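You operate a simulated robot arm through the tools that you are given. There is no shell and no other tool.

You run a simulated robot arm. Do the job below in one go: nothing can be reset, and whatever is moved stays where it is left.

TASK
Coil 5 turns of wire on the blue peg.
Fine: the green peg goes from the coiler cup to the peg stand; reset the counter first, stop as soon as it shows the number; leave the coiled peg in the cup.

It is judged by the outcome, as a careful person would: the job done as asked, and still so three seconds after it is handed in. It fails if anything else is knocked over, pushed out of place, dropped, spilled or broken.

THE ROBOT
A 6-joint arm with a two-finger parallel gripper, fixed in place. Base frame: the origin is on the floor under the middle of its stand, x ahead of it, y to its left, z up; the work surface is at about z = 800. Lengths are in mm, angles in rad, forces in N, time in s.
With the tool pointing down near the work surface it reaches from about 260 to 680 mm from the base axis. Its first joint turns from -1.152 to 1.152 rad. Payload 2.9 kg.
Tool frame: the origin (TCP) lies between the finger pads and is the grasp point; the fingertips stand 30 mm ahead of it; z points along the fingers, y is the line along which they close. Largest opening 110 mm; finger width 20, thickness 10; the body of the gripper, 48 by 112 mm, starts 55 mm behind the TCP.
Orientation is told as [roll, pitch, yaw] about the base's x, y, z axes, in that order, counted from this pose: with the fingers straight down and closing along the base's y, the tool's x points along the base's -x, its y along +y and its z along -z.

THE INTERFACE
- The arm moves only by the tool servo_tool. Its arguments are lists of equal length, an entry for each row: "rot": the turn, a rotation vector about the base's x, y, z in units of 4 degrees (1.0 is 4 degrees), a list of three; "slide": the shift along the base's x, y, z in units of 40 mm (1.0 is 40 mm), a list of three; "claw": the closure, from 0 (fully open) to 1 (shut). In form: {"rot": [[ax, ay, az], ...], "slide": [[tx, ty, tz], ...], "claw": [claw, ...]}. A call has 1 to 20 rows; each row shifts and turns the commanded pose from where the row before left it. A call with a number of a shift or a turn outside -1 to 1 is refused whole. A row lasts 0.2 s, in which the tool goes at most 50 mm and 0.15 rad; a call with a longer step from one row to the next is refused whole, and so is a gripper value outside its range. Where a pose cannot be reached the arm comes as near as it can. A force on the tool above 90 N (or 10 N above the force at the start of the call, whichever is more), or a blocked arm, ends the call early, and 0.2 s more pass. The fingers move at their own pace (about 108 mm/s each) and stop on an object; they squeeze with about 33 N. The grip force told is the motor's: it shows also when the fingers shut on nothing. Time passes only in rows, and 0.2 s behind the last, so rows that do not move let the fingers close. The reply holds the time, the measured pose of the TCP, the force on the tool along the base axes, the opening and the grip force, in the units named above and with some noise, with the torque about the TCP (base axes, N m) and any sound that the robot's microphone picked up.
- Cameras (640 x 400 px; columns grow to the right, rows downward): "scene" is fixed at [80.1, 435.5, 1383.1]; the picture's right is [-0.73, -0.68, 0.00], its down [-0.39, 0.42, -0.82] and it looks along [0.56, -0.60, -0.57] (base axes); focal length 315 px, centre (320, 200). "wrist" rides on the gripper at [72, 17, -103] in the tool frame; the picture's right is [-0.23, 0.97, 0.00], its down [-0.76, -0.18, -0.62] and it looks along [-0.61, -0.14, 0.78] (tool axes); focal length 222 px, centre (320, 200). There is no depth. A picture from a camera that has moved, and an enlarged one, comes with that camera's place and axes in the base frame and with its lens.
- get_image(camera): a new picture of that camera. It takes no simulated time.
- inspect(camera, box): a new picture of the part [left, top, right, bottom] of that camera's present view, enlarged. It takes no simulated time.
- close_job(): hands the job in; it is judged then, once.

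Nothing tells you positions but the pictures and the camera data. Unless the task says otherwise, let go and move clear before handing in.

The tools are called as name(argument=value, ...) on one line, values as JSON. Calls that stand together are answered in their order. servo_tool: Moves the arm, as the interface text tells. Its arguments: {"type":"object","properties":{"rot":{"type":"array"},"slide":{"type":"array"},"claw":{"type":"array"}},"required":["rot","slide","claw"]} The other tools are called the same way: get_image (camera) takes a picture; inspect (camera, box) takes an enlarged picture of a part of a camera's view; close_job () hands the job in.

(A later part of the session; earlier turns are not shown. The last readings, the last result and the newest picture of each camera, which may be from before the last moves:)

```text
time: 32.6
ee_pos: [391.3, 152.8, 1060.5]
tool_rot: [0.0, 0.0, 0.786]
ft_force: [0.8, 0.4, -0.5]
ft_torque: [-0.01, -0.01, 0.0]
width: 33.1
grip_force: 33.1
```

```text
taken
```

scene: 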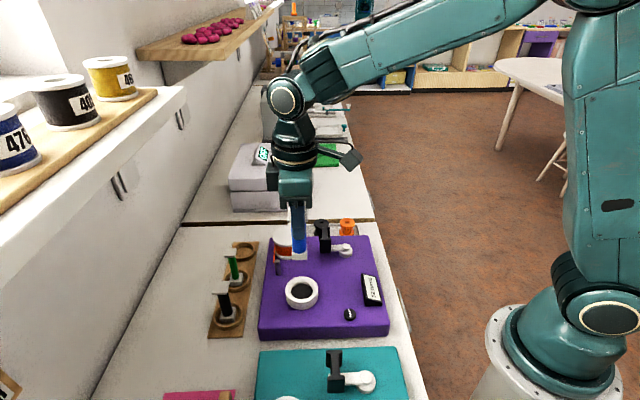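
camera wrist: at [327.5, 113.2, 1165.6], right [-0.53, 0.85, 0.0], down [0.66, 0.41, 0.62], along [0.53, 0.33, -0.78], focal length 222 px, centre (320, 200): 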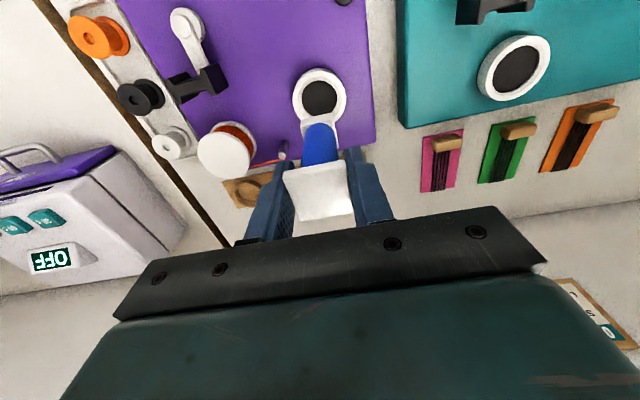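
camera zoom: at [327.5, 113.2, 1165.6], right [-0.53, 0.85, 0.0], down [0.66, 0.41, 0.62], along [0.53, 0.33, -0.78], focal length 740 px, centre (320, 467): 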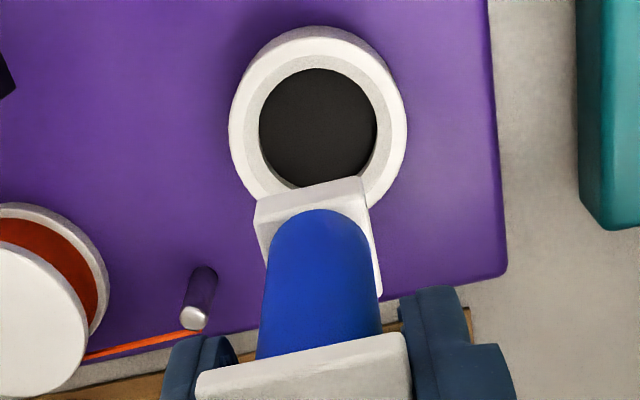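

The cup is centred below the blue peg. I'll lower to just above the cup floor.

servo_tool(rot=[[0, 0, 0], [0, 0, 0], [0, 0, 0], [0, 0, 0], [0, 0, 0], [0, 0, 0], [0, 0, 0], [0, 0, 0]], slide=[[0.01, -0.01, -0.3], [0, 0, -0.4], [0, 0, -0.4], [0, 0, -0.4], [0, 0, -0.4], [0, 0, -0.3], [0, 0, -0.15], [0, 0, 0]], claw=[1, 1, 1, 1, 1, 1, 1, 1])

inspect(camera="wrist", box=[240, 60, 400, 180])

inspect(camera="scene", box=[250, 220, 370, 320])

```text
time: 34.4
ee_pos: [391.9, 151.8, 967.4]
tool_rot: [0.0, 0.001, 0.784]
ft_force: [-0.3, -0.7, 0.4]
ft_torque: [0.01, -0.04, -0.01]
width: 33.0
grip_force: 32.8
```

```text
3.33 times, centred on (320, 120) of wrist
camera zoom: at [328.5, 112.4, 1071.4], right [-0.53, 0.85, 0.0], down [0.66, 0.41, 0.62], along [0.53, 0.33, -0.78], focal length 740 px, centre (320, 467)
```

zoom: 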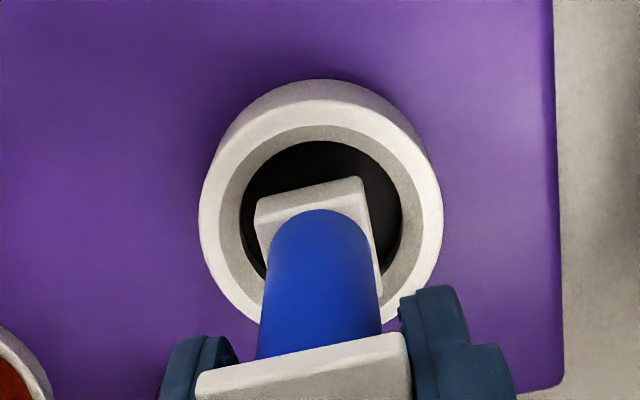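

```text
4.00 times, centred on (310, 270) of scene
camera zoom: at [80.1, 435.5, 1383.1], right [-0.73, -0.68, 0.0], down [-0.39, 0.42, -0.82], along [0.56, -0.6, -0.57], focal length 1261 px, centre (360, -80)
```

zoom: 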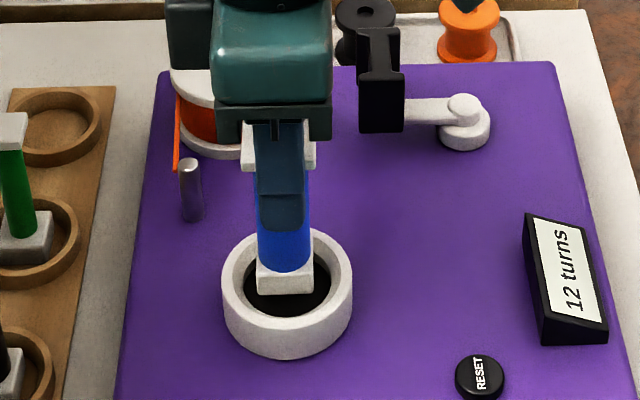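

The foot is in the cup just above its floor and well centred. I'll step down to contact.

servo_tool(rot=[[0, 0, 0], [0, 0, 0]], slide=[[0, 0, -0.2], [0, 0, 0]], claw=[1, 1])

servo_tool(rot=[[0, 0, 0], [0, 0, 0]], slide=[[0, 0, -0.05], [0, 0, 0]], claw=[1, 1])

servo_tool(rot=[[0, 0, 0], [0, 0, 0]], slide=[[0, 0, -0.035], [0, 0, 0]], claw=[1, 1])

```text
time: 35.0
ee_pos: [391.6, 151.4, 958.9]
tool_rot: [0.001, 0.0, 0.785]
ft_force: [0.0, 0.0, -0.2]
ft_torque: [-0.02, 0.02, 0.03]
width: 33.1
grip_force: 32.8
```

```text
time: 35.6
ee_pos: [391.5, 151.7, 955.9]
tool_rot: [0.0, -0.002, 0.786]
ft_force: [-0.4, -0.2, 0.0]
ft_torque: [-0.02, -0.05, 0.01]
width: 33.1
grip_force: 32.7
```

```text
time: 36.2
ee_pos: [392.0, 151.8, 955.6]
tool_rot: [0.001, -0.001, 0.786]
ft_force: [0.6, -0.3, -0.8]
ft_torque: [-0.02, -0.01, 0.0]
width: 33.1
grip_force: 32.9
```

Not quite down yet, so I'll continue in small steps.

servo_tool(rot=[[0, 0, 0], [0, 0, 0]], slide=[[0, 0, -0.03], [0, 0, 0]], claw=[1, 1])

servo_tool(rot=[[0, 0, 0], [0, 0, 0]], slide=[[0, 0, -0.025], [0, 0, 0]], claw=[1, 1])

```text
time: 36.8
ee_pos: [391.8, 152.6, 955.3]
tool_rot: [0.0, 0.0, 0.784]
ft_force: [-1.1, -0.6, 6.7]
ft_torque: [0.04, 0.19, 0.01]
width: 33.2
grip_force: 33.2
```

```text
time: 37.4
ee_pos: [392.7, 152.6, 955.2]
tool_rot: [-0.001, -0.002, 0.783]
ft_force: [-4.7, -3.9, 28.1]
ft_torque: [-0.35, 0.39, -0.02]
width: 33.3
grip_force: 33.1
```

Contact at 955. I'll ease off, release and check that the peg stands in the cup.

servo_tool(rot=[[0, 0, 0], [0, 0, 0]], slide=[[0, 0, 0.035], [0, 0, 0]], claw=[1, 1])

servo_tool(rot=[[0, 0, 0], [0, 0, 0], [0, 0, 0], [0, 0, 0]], slide=[[0, 0, 0], [0, 0, 0], [0, 0, 0], [0, 0, 0]], claw=[0.6, 0.4, 0.35, 0.35])

servo_tool(rot=[[0, 0, 0], [0, 0, 0], [0, 0, 0], [0, 0, 0], [0, 0, 0], [0, 0, 0], [0, 0, 0], [0, 0, 0]], slide=[[0, 0, 0.3], [0, 0, 0.4], [0, 0, 0.4], [0, 0, 0.5], [0, 0, 0.5], [0, 0, 0.5], [0, 0, 0.4], [0, 0, 0]], claw=[0.35, 0.35, 0.35, 0.35, 0.35, 0.35, 0.35, 0.35])

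inspect(camera="scene", box=[220, 200, 400, 330])

get_image(camera="wrist")

```text
time: 38.0
ee_pos: [390.8, 151.7, 954.5]
tool_rot: [0.001, -0.003, 0.785]
ft_force: [1.0, -1.0, 11.9]
ft_torque: [-0.09, -0.3, -0.05]
width: 33.1
grip_force: 32.8
```

```text
time: 39.0
ee_pos: [391.9, 152.0, 954.6]
tool_rot: [0.002, 0.0, 0.786]
ft_force: [-0.1, 0.3, -0.1]
ft_torque: [0.0, 0.01, 0.0]
width: 71.4
grip_force: 0.0
```

```text
time: 40.8
ee_pos: [391.9, 152.2, 1075.8]
tool_rot: [-0.001, -0.001, 0.787]
ft_force: [0.0, 0.2, -0.4]
ft_torque: [0.0, 0.0, 0.02]
width: 71.5
grip_force: 0.0
```

```text
3.08 times, centred on (310, 265) of scene
camera zoom: at [80.1, 435.5, 1383.1], right [-0.73, -0.68, 0.0], down [-0.39, 0.42, -0.82], along [0.56, -0.6, -0.57], focal length 970 px, centre (351, 0)
```

zoom: 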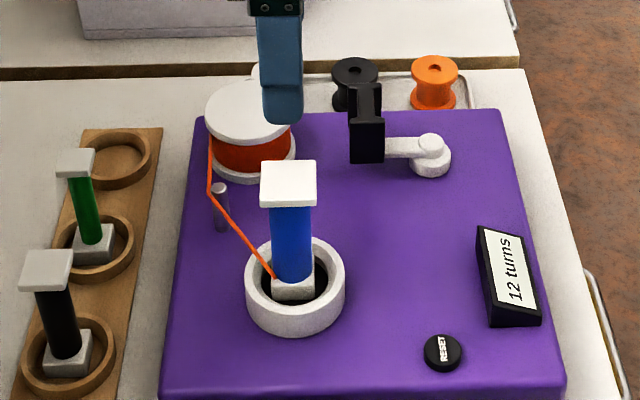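

```text
taken
camera wrist: at [328.5, 112.4, 1180.1], right [-0.53, 0.85, 0.0], down [0.66, 0.41, 0.62], along [0.53, 0.33, -0.78], focal length 222 px, centre (320, 200)
```

wrist: 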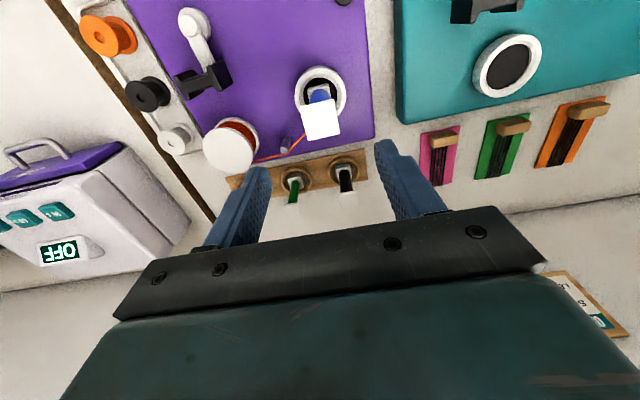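

The blue peg stands in the cup with the wire on it, and the green peg is in the stand. Next is the reset button, which I put at about (293,121,853). I'll close the fingers and hover above it.

servo_tool(rot=[[0, 0, 0], [0, 0, 0], [0, 0, 0], [0, 0, 0], [0, 0, 0], [0, 0, 0], [0, 0, 0], [0, 0, 0], [0, 0, 0], [0, 0, 0], [0, 0, 0], [0, 0, 0]], slide=[[-0.307, -0.098, 0], [-0.307, -0.098, 0], [-0.307, -0.098, 0], [-0.307, -0.098, 0], [-0.307, -0.098, 0], [-0.307, -0.098, 0], [-0.307, -0.098, 0], [-0.307, -0.098, 0], [0, 0, -0.9], [0, 0, -0.9], [0, 0, -0.9], [0, 0, 0]], claw=[1, 1, 1, 1, 1, 1, 1, 1, 1, 1, 1, 1])

get_image(camera="wrist")

inspect(camera="wrist", box=[240, 60, 400, 180])

inspect(camera="scene", box=[260, 210, 400, 330])

```text
time: 43.4
ee_pos: [292.9, 121.4, 967.0]
tool_rot: [0.001, 0.0, 0.785]
ft_force: [-0.5, -0.6, -0.5]
ft_torque: [0.0, -0.01, 0.03]
width: 0.3
grip_force: 33.1
```

```text
taken
camera wrist: at [229.9, 81.9, 1071.2], right [-0.53, 0.85, 0.0], down [0.66, 0.41, 0.62], along [0.53, 0.33, -0.78], focal length 222 px, centre (320, 200)
```

wrist: 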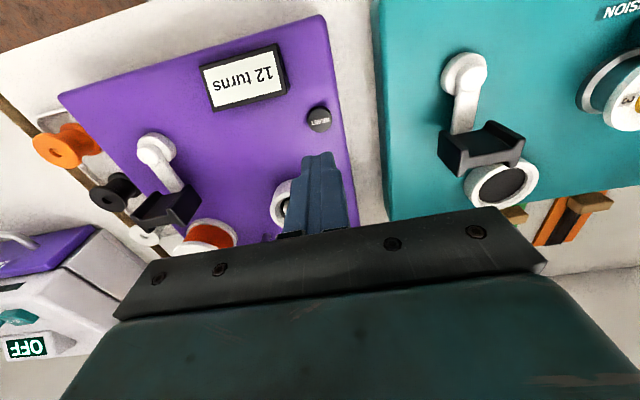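

```text
3.33 times, centred on (320, 120) of wrist
camera zoom: at [229.9, 81.9, 1071.2], right [-0.53, 0.85, 0.0], down [0.66, 0.41, 0.62], along [0.53, 0.33, -0.78], focal length 740 px, centre (320, 467)
```

zoom: 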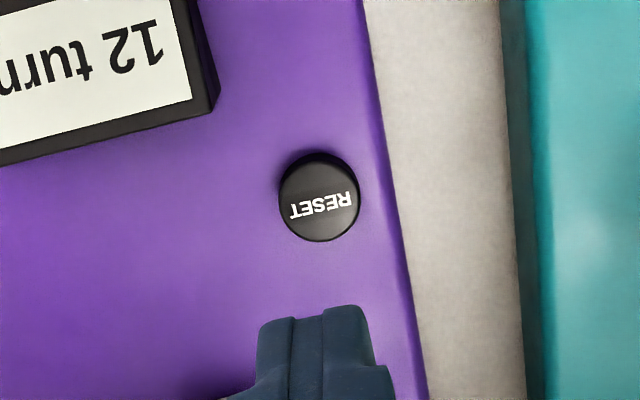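

```text
3.33 times, centred on (330, 270) of scene
camera zoom: at [80.1, 435.5, 1383.1], right [-0.73, -0.68, 0.0], down [-0.39, 0.42, -0.82], along [0.56, -0.6, -0.57], focal length 1051 px, centre (287, -33)
```

zoom: 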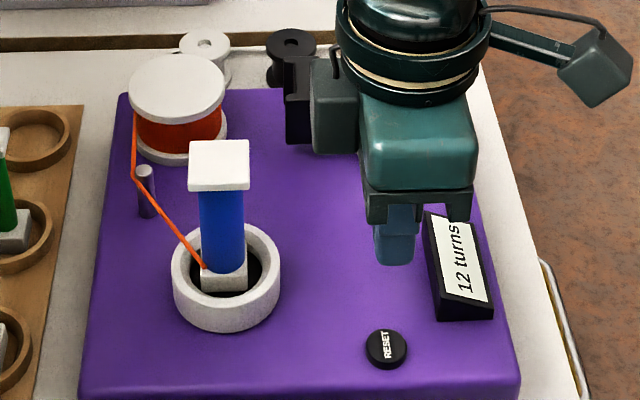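

The fingertips are right above the button. I'll lower to just above it, then press in small steps.

servo_tool(rot=[[0, 0, 0], [0, 0, 0], [0, 0, 0], [0, 0, 0], [0, 0, 0]], slide=[[-0.02, -0.02, -0.5], [0, 0, -0.5], [0, 0, -0.5], [0, 0, -0.45], [0, 0, 0]], claw=[1, 1, 1, 1, 1])

inspect(camera="wrist", box=[240, 80, 400, 200])

inspect(camera="scene", box=[300, 230, 420, 330])

```text
time: 44.6
ee_pos: [292.7, 119.2, 888.9]
tool_rot: [-0.001, 0.0, 0.785]
ft_force: [-0.7, -0.5, 0.4]
ft_torque: [-0.02, 0.02, 0.01]
width: 0.2
grip_force: 32.7
```

```text
3.33 times, centred on (320, 140) of wrist
camera zoom: at [229.5, 80.3, 993.9], right [-0.53, 0.85, 0.0], down [0.66, 0.41, 0.62], along [0.53, 0.33, -0.78], focal length 740 px, centre (320, 400)
```

zoom: 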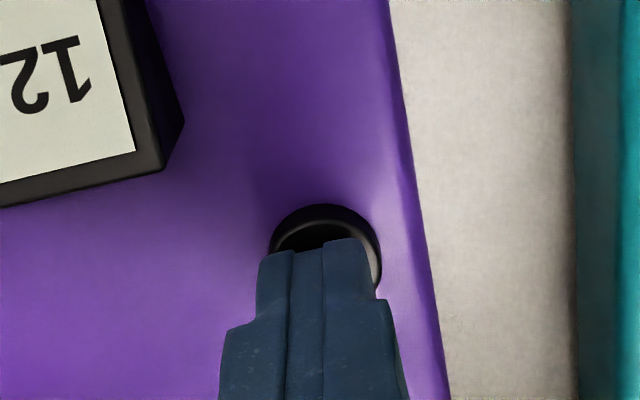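

```text
4.00 times, centred on (360, 280) of scene
camera zoom: at [80.1, 435.5, 1383.1], right [-0.73, -0.68, 0.0], down [-0.39, 0.42, -0.82], along [0.56, -0.6, -0.57], focal length 1261 px, centre (160, -120)
```

zoom: 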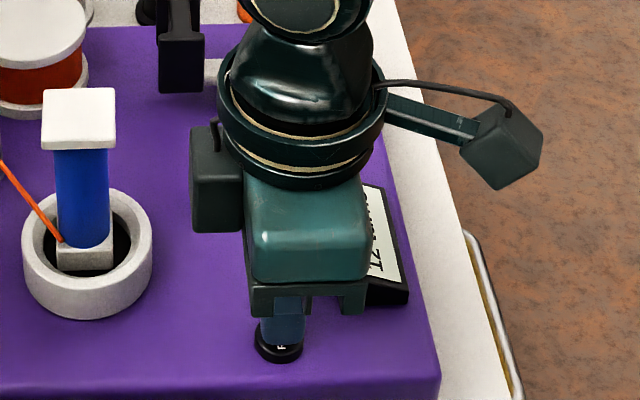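

The fingertips are over the button, about 5 mm up. I'll press in small steps.

servo_tool(rot=[[0, 0, 0], [0, 0, 0]], slide=[[0, 0, -0.1], [0, 0, 0]], claw=[1, 1])

servo_tool(rot=[[0, 0, 0], [0, 0, 0]], slide=[[0, 0, -0.05], [0, 0, 0]], claw=[1, 1])

servo_tool(rot=[[0, 0, 0], [0, 0, 0]], slide=[[0, 0, -0.05], [0, 0, 0]], claw=[1, 1])

inspect(camera="wrist", box=[180, 60, 360, 180])

```text
time: 45.2
ee_pos: [294.0, 119.3, 885.0]
tool_rot: [0.001, 0.0, 0.786]
ft_force: [0.7, 0.0, 0.9]
ft_torque: [0.01, -0.01, -0.03]
width: 0.0
grip_force: 32.5
heard: click
```

```text
time: 45.8
ee_pos: [293.1, 118.9, 883.5]
tool_rot: [-0.001, -0.001, 0.785]
ft_force: [-0.7, -0.6, 4.1]
ft_torque: [0.0, 0.0, 0.02]
width: 0.1
grip_force: 32.8
```

```text
time: 46.4
ee_pos: [294.0, 118.6, 881.2]
tool_rot: [-0.001, 0.0, 0.783]
ft_force: [0.9, -2.9, 11.9]
ft_torque: [-0.08, -0.03, 0.04]
width: 0.0
grip_force: 32.4
```

```text
3.33 times, centred on (270, 120) of wrist
camera zoom: at [229.3, 80.5, 985.8], right [-0.53, 0.85, 0.0], down [0.66, 0.41, 0.62], along [0.53, 0.33, -0.78], focal length 740 px, centre (487, 467)
```

zoom: 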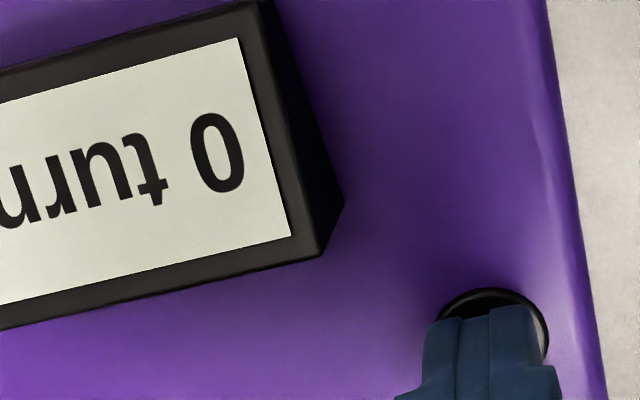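

The counter reads 0. I'll rise away and look at the crank from above.

servo_tool(rot=[[0, 0, 0], [0, 0, 0], [0, 0, 0], [0, 0, 0], [0, 0, 0], [0, 0, 0], [0, 0, 0], [0, 0, 0], [0, 0, 0], [0, 0, 0], [0, 0, 0], [0, 0, 0], [0, 0, 0]], slide=[[0, 0, 0.3], [0, 0, 0.7], [0, 0, 0.9], [0, 0, 0.9], [0, 0, 0.9], [0, 0, 0.6], [0.3, -0.5, 0], [0.3, -0.5, 0], [0.3, -0.5, 0], [0.3, -0.5, 0], [0.3, -0.5, 0], [0.3, -0.5, 0], [0, 0, 0]], claw=[1, 1, 1, 1, 1, 1, 1, 1, 1, 1, 1, 1, 1])

get_image(camera="wrist")

get_image(camera="scene")

```text
time: 49.2
ee_pos: [366.3, -1.4, 1053.3]
tool_rot: [0.0, 0.0, 0.786]
ft_force: [-0.4, -0.5, -0.2]
ft_torque: [-0.04, -0.01, -0.01]
width: 0.0
grip_force: 33.4
```

```text
taken
camera wrist: at [302.6, -39.7, 1158.0], right [-0.53, 0.85, 0.0], down [0.66, 0.41, 0.62], along [0.53, 0.33, -0.78], focal length 222 px, centre (320, 200)
```

wrist: 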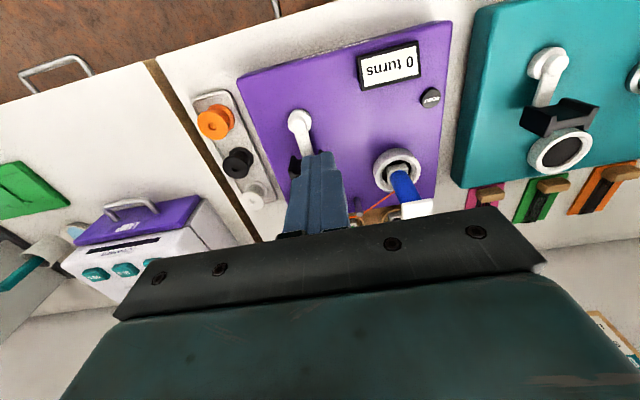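

```text
taken
```

scene: 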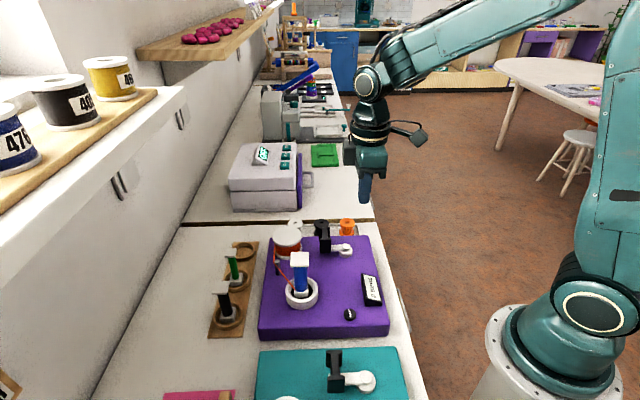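

The fingers hide the crank handle. I'll shift sideways about 65 mm for a clear view.

servo_tool(rot=[[0, 0, 0], [0, 0, 0], [0, 0, 0], [0, 0, 0], [0, 0, 0]], slide=[[-0.29, 0.29, 0], [-0.29, 0.29, 0], [-0.29, 0.29, 0], [-0.29, 0.29, 0], [0, 0, 0]], claw=[1, 1, 1, 1, 1])

get_image(camera="wrist")

inspect(camera="wrist", box=[160, 80, 320, 200])

inspect(camera="scene", box=[300, 210, 400, 310])

```text
time: 50.4
ee_pos: [318.3, 46.5, 1053.9]
tool_rot: [0.001, 0.001, 0.785]
ft_force: [0.0, -0.3, -1.0]
ft_torque: [0.02, 0.05, 0.03]
width: 0.0
grip_force: 33.1
```

```text
taken
camera wrist: at [255.4, 7.0, 1157.9], right [-0.53, 0.85, 0.0], down [0.66, 0.41, 0.62], along [0.53, 0.33, -0.78], focal length 222 px, centre (320, 200)
```

wrist: 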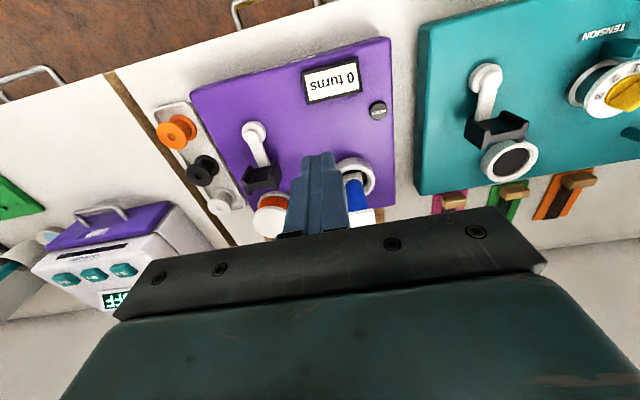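

```text
3.33 times, centred on (240, 140) of wrist
camera zoom: at [255.4, 7.0, 1157.9], right [-0.53, 0.85, 0.0], down [0.66, 0.41, 0.62], along [0.53, 0.33, -0.78], focal length 740 px, centre (587, 400)
```

zoom: 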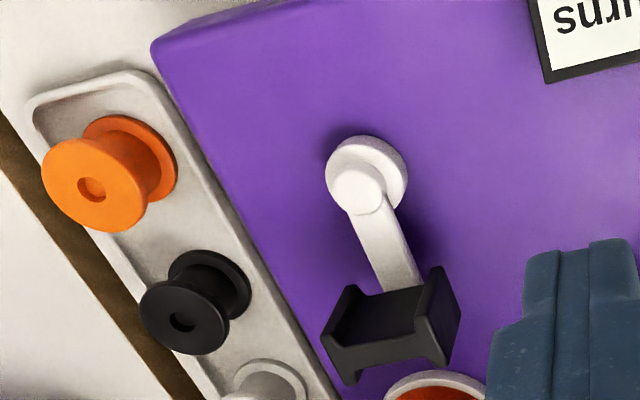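

```text
4.00 times, centred on (350, 260) of scene
camera zoom: at [80.1, 435.5, 1383.1], right [-0.73, -0.68, 0.0], down [-0.39, 0.42, -0.82], along [0.56, -0.6, -0.57], focal length 1261 px, centre (200, -40)
```

zoom: 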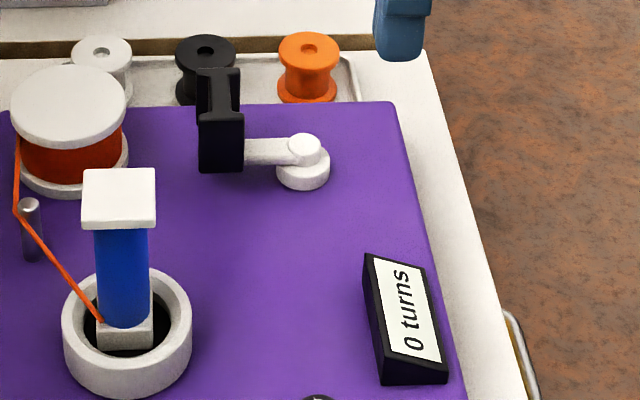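

The crank carries a U-shaped cradle: a floor with two side walls across the turning direction. I'll zoom in to measure its gap.

inspect(camera="wrist", box=[230, 110, 290, 200])

inspect(camera="scene", box=[335, 215, 360, 260])

inspect(camera="wrist", box=[460, 60, 540, 150])

inspect(camera="scene", box=[300, 210, 370, 270])

```text
4.44 times, centred on (260, 155) of wrist
camera zoom: at [255.4, 7.0, 1157.9], right [-0.53, 0.85, 0.0], down [0.66, 0.41, 0.62], along [0.53, 0.33, -0.78], focal length 987 px, centre (587, 400)
```

zoom: 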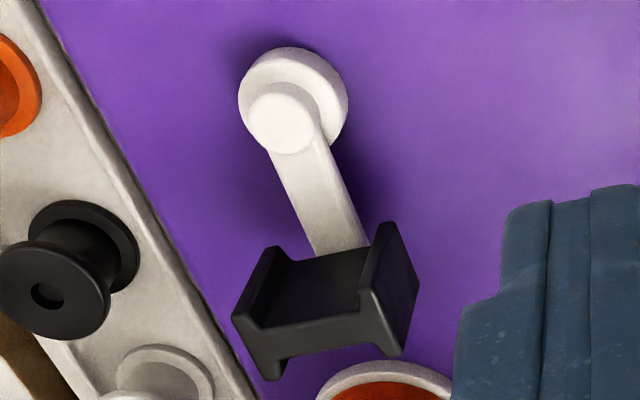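

```text
8.89 times, centred on (348, 238) of scene
camera zoom: at [80.1, 435.5, 1383.1], right [-0.73, -0.68, 0.0], down [-0.39, 0.42, -0.82], along [0.56, -0.6, -0.57], focal length 2803 px, centre (76, -133)
```

zoom: 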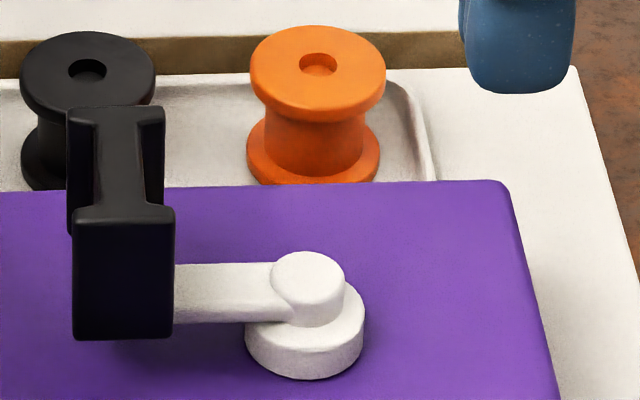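

```text
4.44 times, centred on (500, 105) of wrist
camera zoom: at [255.4, 7.0, 1157.9], right [-0.53, 0.85, 0.0], down [0.66, 0.41, 0.62], along [0.53, 0.33, -0.78], focal length 987 px, centre (-480, 622)
```

zoom: 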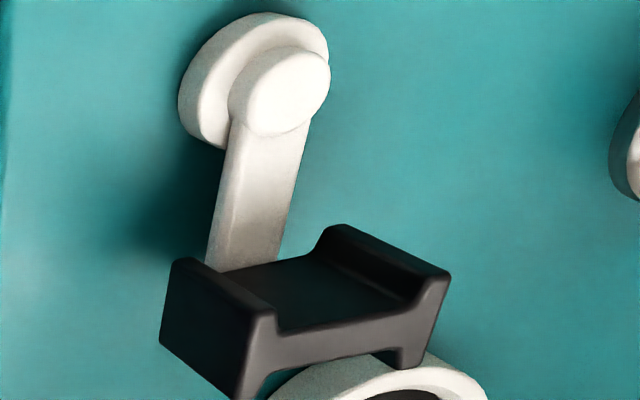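

```text
6.67 times, centred on (335, 240) of scene
camera zoom: at [80.1, 435.5, 1383.1], right [-0.73, -0.68, 0.0], down [-0.39, 0.42, -0.82], along [0.56, -0.6, -0.57], focal length 2102 px, centre (220, -67)
```

zoom: 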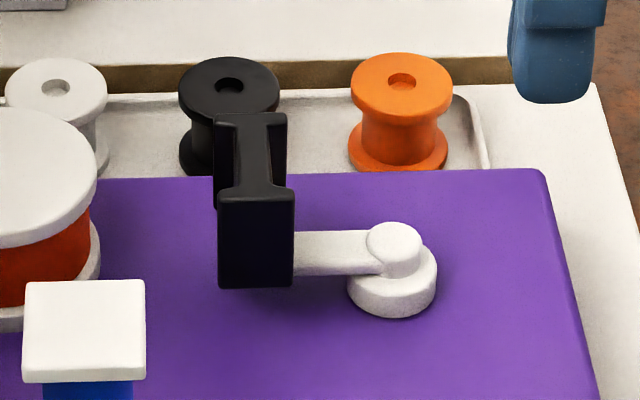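

The handle looks like an upright I-shape: two flanges joined by a web. I'll zoom further to pin down its corners.

inspect(camera="wrist", box=[240, 150, 290, 190])

inspect(camera="scene", box=[310, 215, 340, 255])

```text
10.00 times, centred on (265, 170) of wrist
camera zoom: at [255.4, 7.0, 1157.9], right [-0.53, 0.85, 0.0], down [0.66, 0.41, 0.62], along [0.53, 0.33, -0.78], focal length 2221 px, centre (870, 500)
```

zoom: 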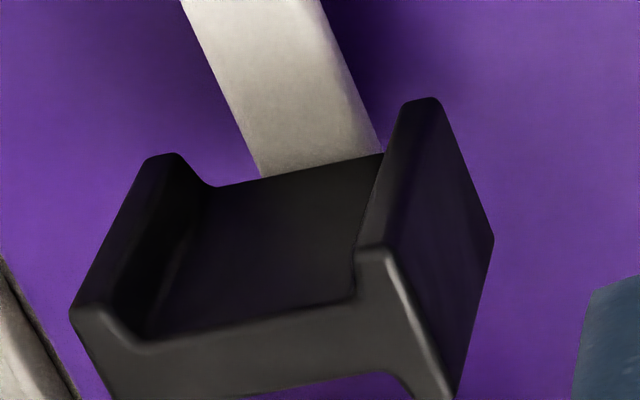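

```text
10.00 times, centred on (325, 235) of scene
camera zoom: at [80.1, 435.5, 1383.1], right [-0.73, -0.68, 0.0], down [-0.39, 0.42, -0.82], along [0.56, -0.6, -0.57], focal length 3154 px, centre (270, -150)
```

zoom: 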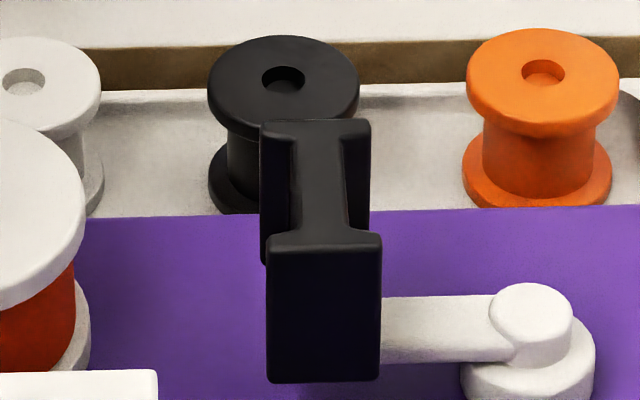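

I now have the crank: pivot about (407.5,−7.5), handle centre at radius 50 mm and 45°, handle z 871–913, with the knob and arm below 870. I'll push the flange with closed fingers (tips at z≈880) along a circle of radius 60. First I'll move to the start point and look.

servo_tool(rot=[[0, 0, 0], [0, 0, 0], [0, 0, 0], [0, 0, 0], [0, 0, 0], [0, 0, 0], [0, 0, 0], [0, 0, 0], [0, 0, 0], [0, 0, 0]], slide=[[0.394, 0.026, 0], [0.394, 0.026, 0], [0.394, 0.026, 0], [0.394, 0.026, 0], [0.394, 0.026, 0], [0, 0, -0.9], [0, 0, -0.9], [0, 0, -0.6], [0, 0, -0.4], [0, 0, 0]], claw=[1, 1, 1, 1, 1, 1, 1, 1, 1, 1])

get_image(camera="wrist")

inspect(camera="scene", box=[270, 190, 410, 310])

```text
time: 52.6
ee_pos: [397.2, 51.2, 939.5]
tool_rot: [0.001, 0.0, 0.784]
ft_force: [0.2, 0.4, 0.1]
ft_torque: [0.0, -0.01, 0.01]
width: 0.0
grip_force: 32.9
```

```text
taken
camera wrist: at [334.2, 11.9, 1045.1], right [-0.53, 0.85, 0.0], down [0.66, 0.41, 0.62], along [0.53, 0.33, -0.78], focal length 222 px, centre (320, 200)
```

wrist: 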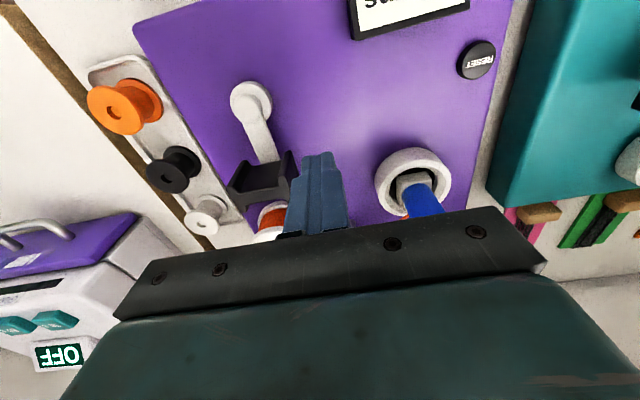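

```text
3.33 times, centred on (340, 250) of scene
camera zoom: at [80.1, 435.5, 1383.1], right [-0.73, -0.68, 0.0], down [-0.39, 0.42, -0.82], along [0.56, -0.6, -0.57], focal length 1051 px, centre (253, 33)
```

zoom: 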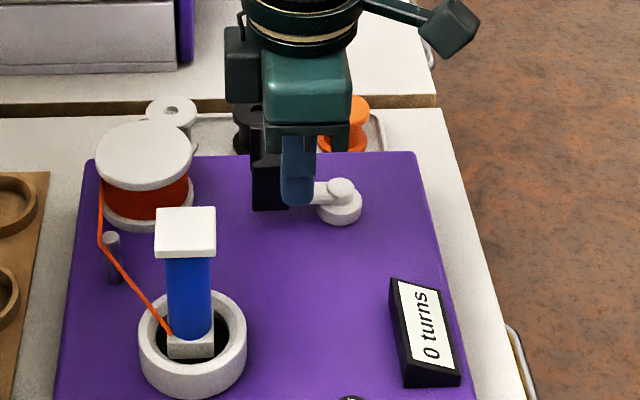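

inspect(camera="wrist", box=[200, 70, 350, 200])

```text
3.08 times, centred on (275, 135) of wrist
camera zoom: at [334.2, 11.9, 1045.1], right [-0.53, 0.85, 0.0], down [0.66, 0.41, 0.62], along [0.53, 0.33, -0.78], focal length 684 px, centre (458, 400)
```

zoom: 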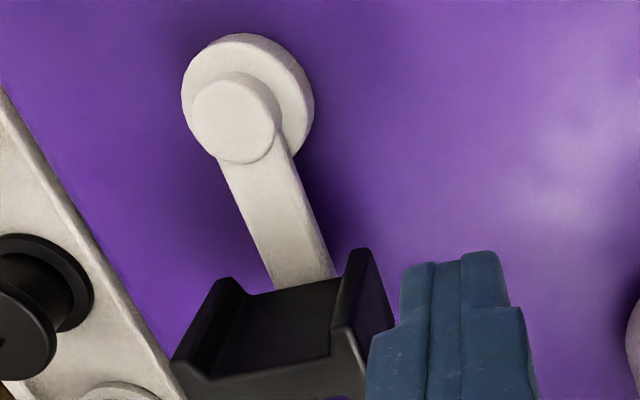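

Pivot confirmed at about (407,−8). I'll lower the fingertips beside the flange, then push gently clockwise for about 36° and check what happens.

servo_tool(rot=[[0, 0, 0], [0, 0, 0], [0, 0, 0]], slide=[[0, 0, -0.4], [0, 0, -0.34], [0, 0, 0]], claw=[1, 1, 1])

servo_tool(rot=[[0, 0, 0], [0, 0, 0], [0, 0, 0], [0, 0, 0], [0, 0, 0]], slide=[[0.2345, 0.0018, 0], [0.2345, 0.0017, 0], [0.2238, -0.071, 0], [0.2237, -0.071, 0], [0, 0, 0]], claw=[1, 1, 1, 1, 1])

get_image(camera="wrist")

inspect(camera="scene", box=[270, 190, 410, 310])

```text
time: 53.4
ee_pos: [397.6, 50.1, 911.3]
tool_rot: [0.0, 0.001, 0.785]
ft_force: [-0.3, -1.1, 0.8]
ft_torque: [0.03, -0.04, -0.03]
width: 0.1
grip_force: 32.8
```

```text
time: 54.6
ee_pos: [434.5, 45.0, 911.7]
tool_rot: [0.0, 0.001, 0.785]
ft_force: [0.1, 0.8, -0.2]
ft_torque: [-0.03, 0.02, 0.03]
width: 0.0
grip_force: 32.8
```

```text
taken
camera wrist: at [370.8, 6.4, 1015.8], right [-0.53, 0.85, 0.0], down [0.66, 0.41, 0.62], along [0.53, 0.33, -0.78], focal length 222 px, centre (320, 200)
```

wrist: 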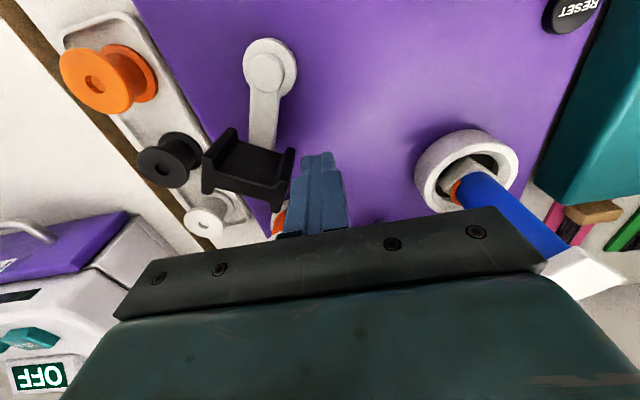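

```text
3.33 times, centred on (340, 250) of scene
camera zoom: at [80.1, 435.5, 1383.1], right [-0.73, -0.68, 0.0], down [-0.39, 0.42, -0.82], along [0.56, -0.6, -0.57], focal length 1051 px, centre (253, 33)
```

zoom: 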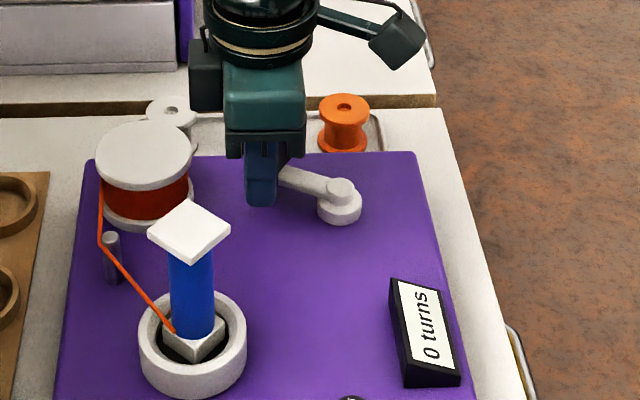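

The crank turns easily and the peg turns with it. I'll continue clockwise to the half turn and check the wire and counter.

servo_tool(rot=[[0, 0, 0], [0, 0, 0], [0, 0, 0], [0, 0, 0], [0, 0, 0], [0, 0, 0]], slide=[[0.1908, -0.1365, 0], [0.1907, -0.1365, 0], [0.2785, -0.378, 0], [0.148, -0.445, 0], [0.0035, -0.469, 0], [-0.142, -0.4475, 0]], claw=[1, 1, 1, 1, 1, 1])

get_image(camera="wrist")

inspect(camera="scene", box=[270, 190, 410, 310])

```text
time: 56.0
ee_pos: [457.9, -32.7, 911.8]
tool_rot: [0.011, 0.003, 0.791]
ft_force: [-25.7, 25.6, 13.3]
ft_torque: [-0.24, -0.08, -0.65]
width: 0.2
grip_force: 32.7
```

```text
taken
camera wrist: at [395.1, -71.9, 1016.3], right [-0.53, 0.85, 0.01], down [0.67, 0.41, 0.62], along [0.52, 0.34, -0.79], focal length 222 px, centre (320, 200)
```

wrist: 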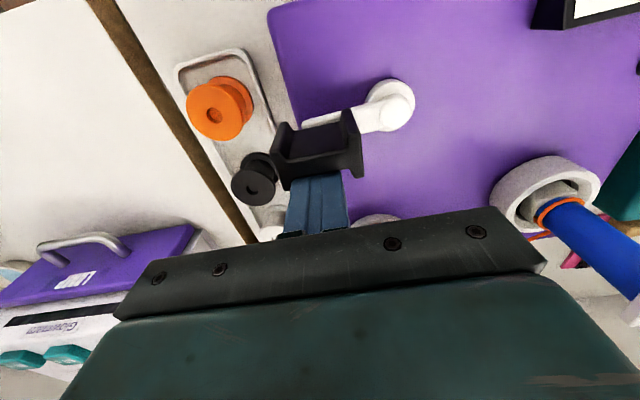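

```text
3.33 times, centred on (340, 250) of scene
camera zoom: at [79.2, 436.2, 1382.9], right [-0.73, -0.68, 0.0], down [-0.39, 0.42, -0.82], along [0.56, -0.6, -0.57], focal length 1051 px, centre (253, 33)
```

zoom: 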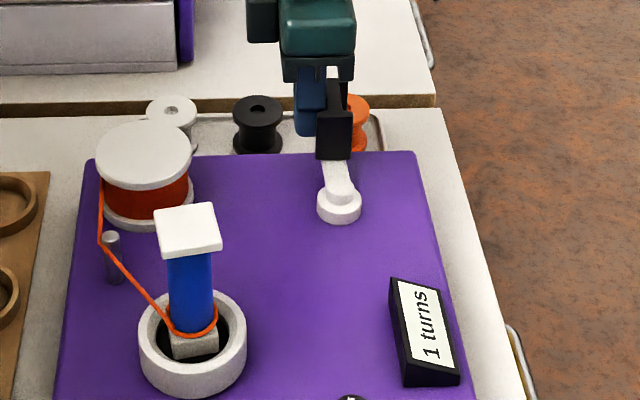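

The counter already shows 1 after only about a quarter crank turn, so the crank seems to be geared up. I'll look closely before going on.

inspect(camera="wrist", box=[240, 70, 430, 220])

inspect(camera="scene", box=[325, 205, 365, 260])

inspect(camera="scene", box=[270, 240, 340, 310])

```text
2.67 times, centred on (335, 145) of wrist
camera zoom: at [395.1, -71.9, 1016.3], right [-0.53, 0.85, 0.01], down [0.67, 0.41, 0.62], along [0.52, 0.34, -0.79], focal length 592 px, centre (280, 347)
```

zoom: 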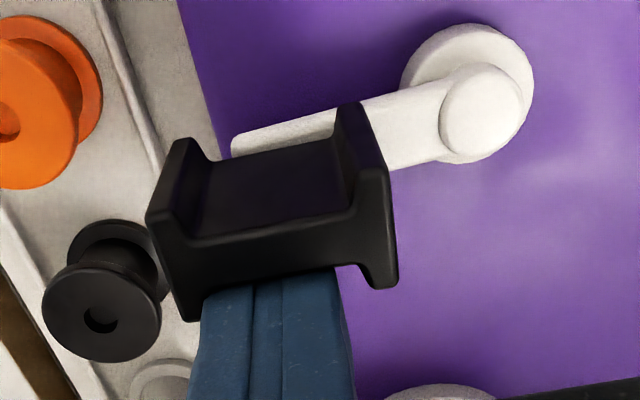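

```text
7.27 times, centred on (345, 232) of scene
camera zoom: at [79.2, 436.2, 1382.9], right [-0.73, -0.68, 0.0], down [-0.39, 0.42, -0.82], along [0.56, -0.6, -0.57], focal length 2294 px, centre (138, -36)
```

zoom: 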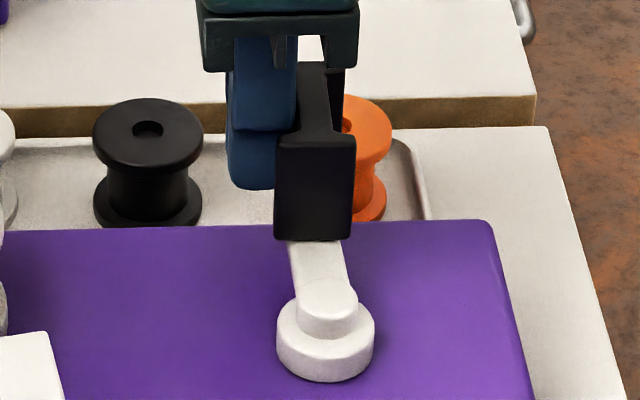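

```text
5.71 times, centred on (305, 275) of scene
camera zoom: at [79.2, 436.2, 1382.9], right [-0.73, -0.68, 0.0], down [-0.39, 0.42, -0.82], along [0.56, -0.6, -0.57], focal length 1802 px, centre (406, -229)
```

zoom: 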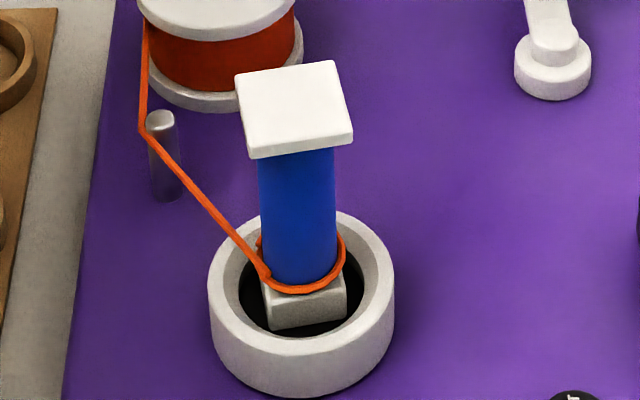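

The handle knob spins freely on its pin, so the right way is to grip its web and carry it round at a fixed yaw. About 92° of crank has given 1 turn. I'll back the finger out of the recess and lift clear.

servo_tool(rot=[[0, 0, 0], [0, 0, 0], [0, 0, 0], [0, 0, 0], [0, 0, 0]], slide=[[-0.075, 0.075, 0], [0.18, 0.18, 0], [0.18, 0.18, 0], [0.18, 0.18, 0], [0, 0, 0]], claw=[1, 1, 1, 1, 1])

inspect(camera="wrist", box=[240, 40, 430, 200])

inspect(camera="scene", box=[270, 190, 410, 310])

```text
time: 57.2
ee_pos: [481.1, -10.6, 911.6]
tool_rot: [-0.004, -0.002, 0.784]
ft_force: [0.1, -0.1, 0.5]
ft_torque: [0.04, -0.01, 0.02]
width: 0.0
grip_force: 33.2
```

```text
2.50 times, centred on (335, 120) of wrist
camera zoom: at [416.5, -49.8, 1016.0], right [-0.53, 0.85, 0.0], down [0.66, 0.41, 0.63], along [0.53, 0.33, -0.78], focal length 555 px, centre (282, 400)
```

zoom: 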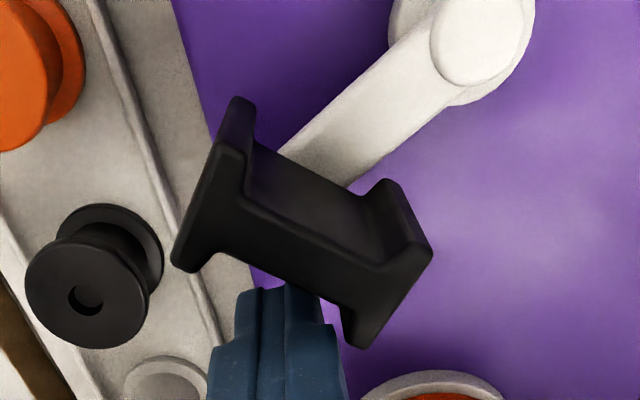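

```text
3.33 times, centred on (340, 250) of scene
camera zoom: at [80.2, 435.5, 1383.1], right [-0.73, -0.68, 0.0], down [-0.39, 0.42, -0.82], along [0.56, -0.6, -0.57], focal length 1051 px, centre (253, 33)
```

zoom: 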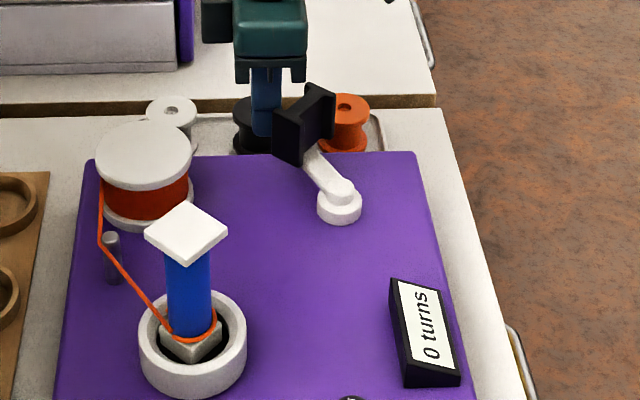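

Backing out pulled the crank back and the counter fell to 0, so it follows net rotation and clockwise is positive. I'll lift clear and turn the gripper to yaw of about 100° to match the knob's web.

servo_tool(rot=[[0, 0, 0], [0, 0, 0], [0, 0, 0], [0, 0, 1], [0, 0, 1], [0, 0, 1], [0, 0, 1], [0, 0, 1], [0, 0, 1], [0, 0, 1], [0, 0, 1], [0, 0, 1], [0, 0, 1], [0, 0, 1], [0, 0, 1], [0, 0, 1], [0, 0, 0.75], [0, 0, 0]], slide=[[0, 0, 0.5], [0, 0, 0.7], [0, 0, 0.8], [0, 0, 0.8], [0, 0, 0.4], [0, 0, 0], [0, 0, 0], [0, 0, 0], [0, 0, 0], [0, 0, 0], [0, 0, 0], [0, 0, 0], [0, 0, 0], [0, 0, 0], [0, 0, 0], [0, 0, 0], [0, 0, 0], [0, 0, 0]], claw=[1, 1, 1, 1, 1, 1, 1, 1, 1, 1, 1, 1, 1, 1, 1, 1, 1, 1])

get_image(camera="wrist")

inspect(camera="scene", box=[270, 190, 410, 310])

```text
time: 61.0
ee_pos: [479.2, -9.6, 1038.8]
tool_rot: [-0.001, 0.001, 1.745]
ft_force: [-0.2, 0.0, 0.1]
ft_torque: [-0.01, 0.01, 0.02]
width: 0.0
grip_force: 32.9
```

```text
taken
camera wrist: at [475.2, -84.1, 1143.8], right [-1.0, 0.05, 0.0], down [0.04, 0.78, 0.62], along [0.03, 0.62, -0.78], focal length 222 px, centre (320, 200)
```

wrist: 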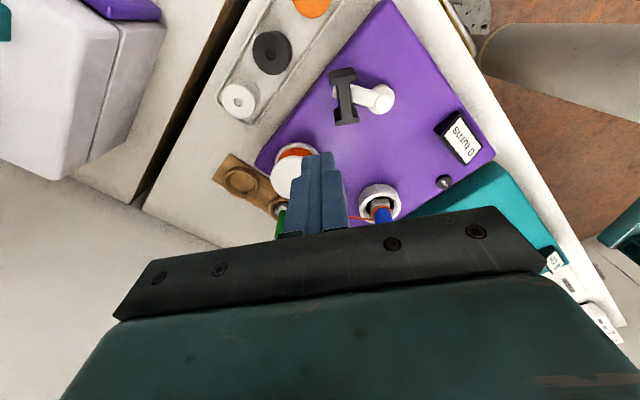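

```text
3.33 times, centred on (340, 250) of scene
camera zoom: at [80.1, 435.5, 1383.1], right [-0.73, -0.68, 0.0], down [-0.39, 0.42, -0.82], along [0.56, -0.6, -0.57], focal length 1051 px, centre (253, 33)
```

zoom: 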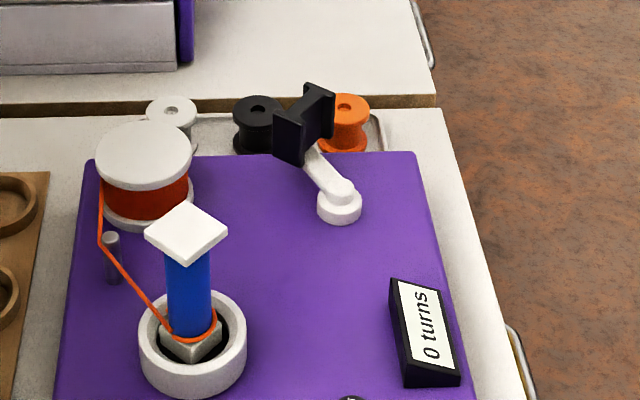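

inspect(camera="wrist", box=[300, 50, 420, 140])

inspect(camera="scene", box=[320, 210, 365, 265])

```text
4.44 times, centred on (360, 95) of wrist
camera zoom: at [475.2, -84.1, 1143.8], right [-1.0, 0.05, 0.0], down [0.04, 0.78, 0.62], along [0.03, 0.62, -0.78], focal length 987 px, centre (142, 667)
```

zoom: 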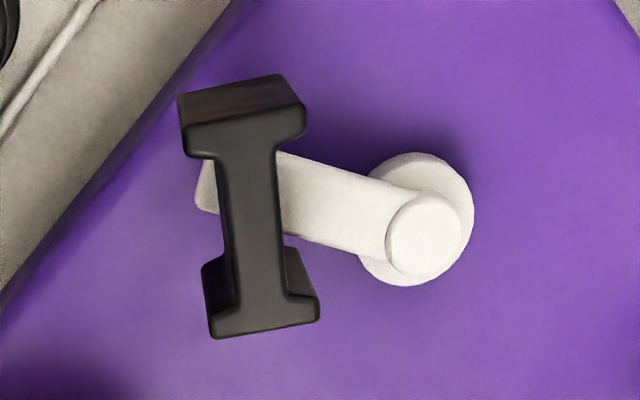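

```text
7.27 times, centred on (342, 238) of scene
camera zoom: at [80.1, 435.5, 1383.1], right [-0.73, -0.68, 0.0], down [-0.39, 0.42, -0.82], along [0.56, -0.6, -0.57], focal length 2294 px, centre (156, -73)
```

zoom: 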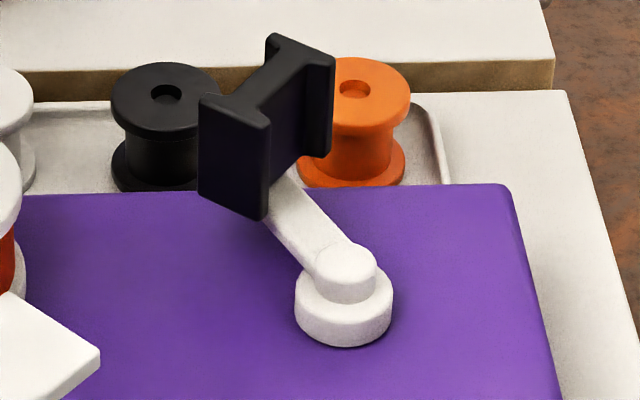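

This is a clear view. The knob centre is at about (453.5,−22.5), with the crank near −17° and the web aligned within 3°. I'll centre above it with the fingers partly open and check.

servo_tool(rot=[[0, 0, -0.35], [0, 0, -0.35], [0, 0, 0], [0, 0, 0], [0, 0, 0]], slide=[[-0.214, -0.1075, 0], [-0.214, -0.1075, 0], [-0.214, -0.1075, 0], [0, 0, -0.8], [0, 0, 0]], claw=[0.5, 0.5, 0.5, 0.5, 0.5])

get_image(camera="wrist")

inspect(camera="wrist", box=[240, 60, 400, 180])

```text
time: 62.2
ee_pos: [454.9, -21.6, 1006.6]
tool_rot: [-0.001, 0.0, 1.699]
ft_force: [0.3, 0.2, -0.2]
ft_torque: [-0.01, -0.02, 0.0]
width: 55.1
grip_force: 0.1
```

```text
taken
camera wrist: at [445.9, -96.5, 1111.4], right [-0.99, 0.1, 0.0], down [0.08, 0.78, 0.62], along [0.07, 0.62, -0.78], focal length 222 px, centre (320, 200)
```

wrist: 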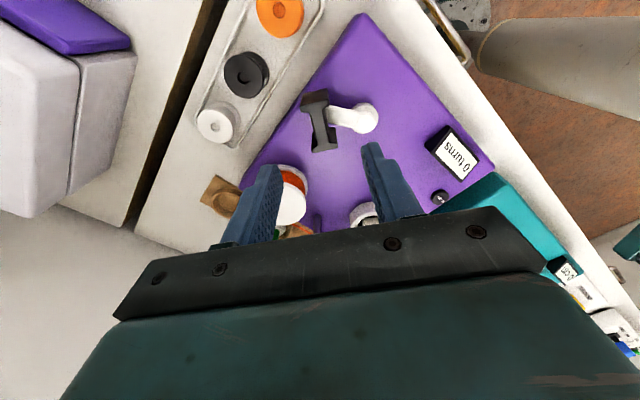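

```text
3.33 times, centred on (320, 120) of wrist
camera zoom: at [445.9, -96.5, 1111.4], right [-0.99, 0.1, 0.0], down [0.08, 0.78, 0.62], along [0.07, 0.62, -0.78], focal length 740 px, centre (320, 467)
```

zoom: 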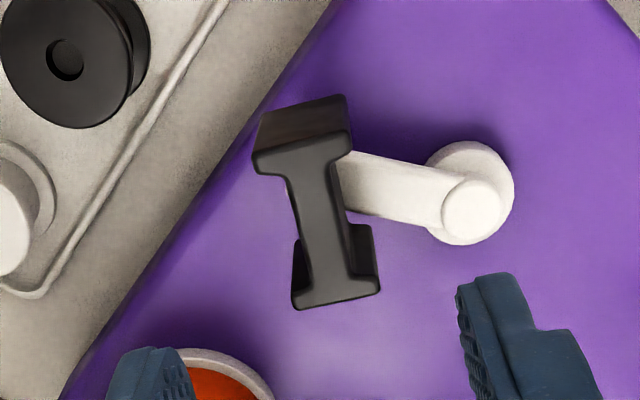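

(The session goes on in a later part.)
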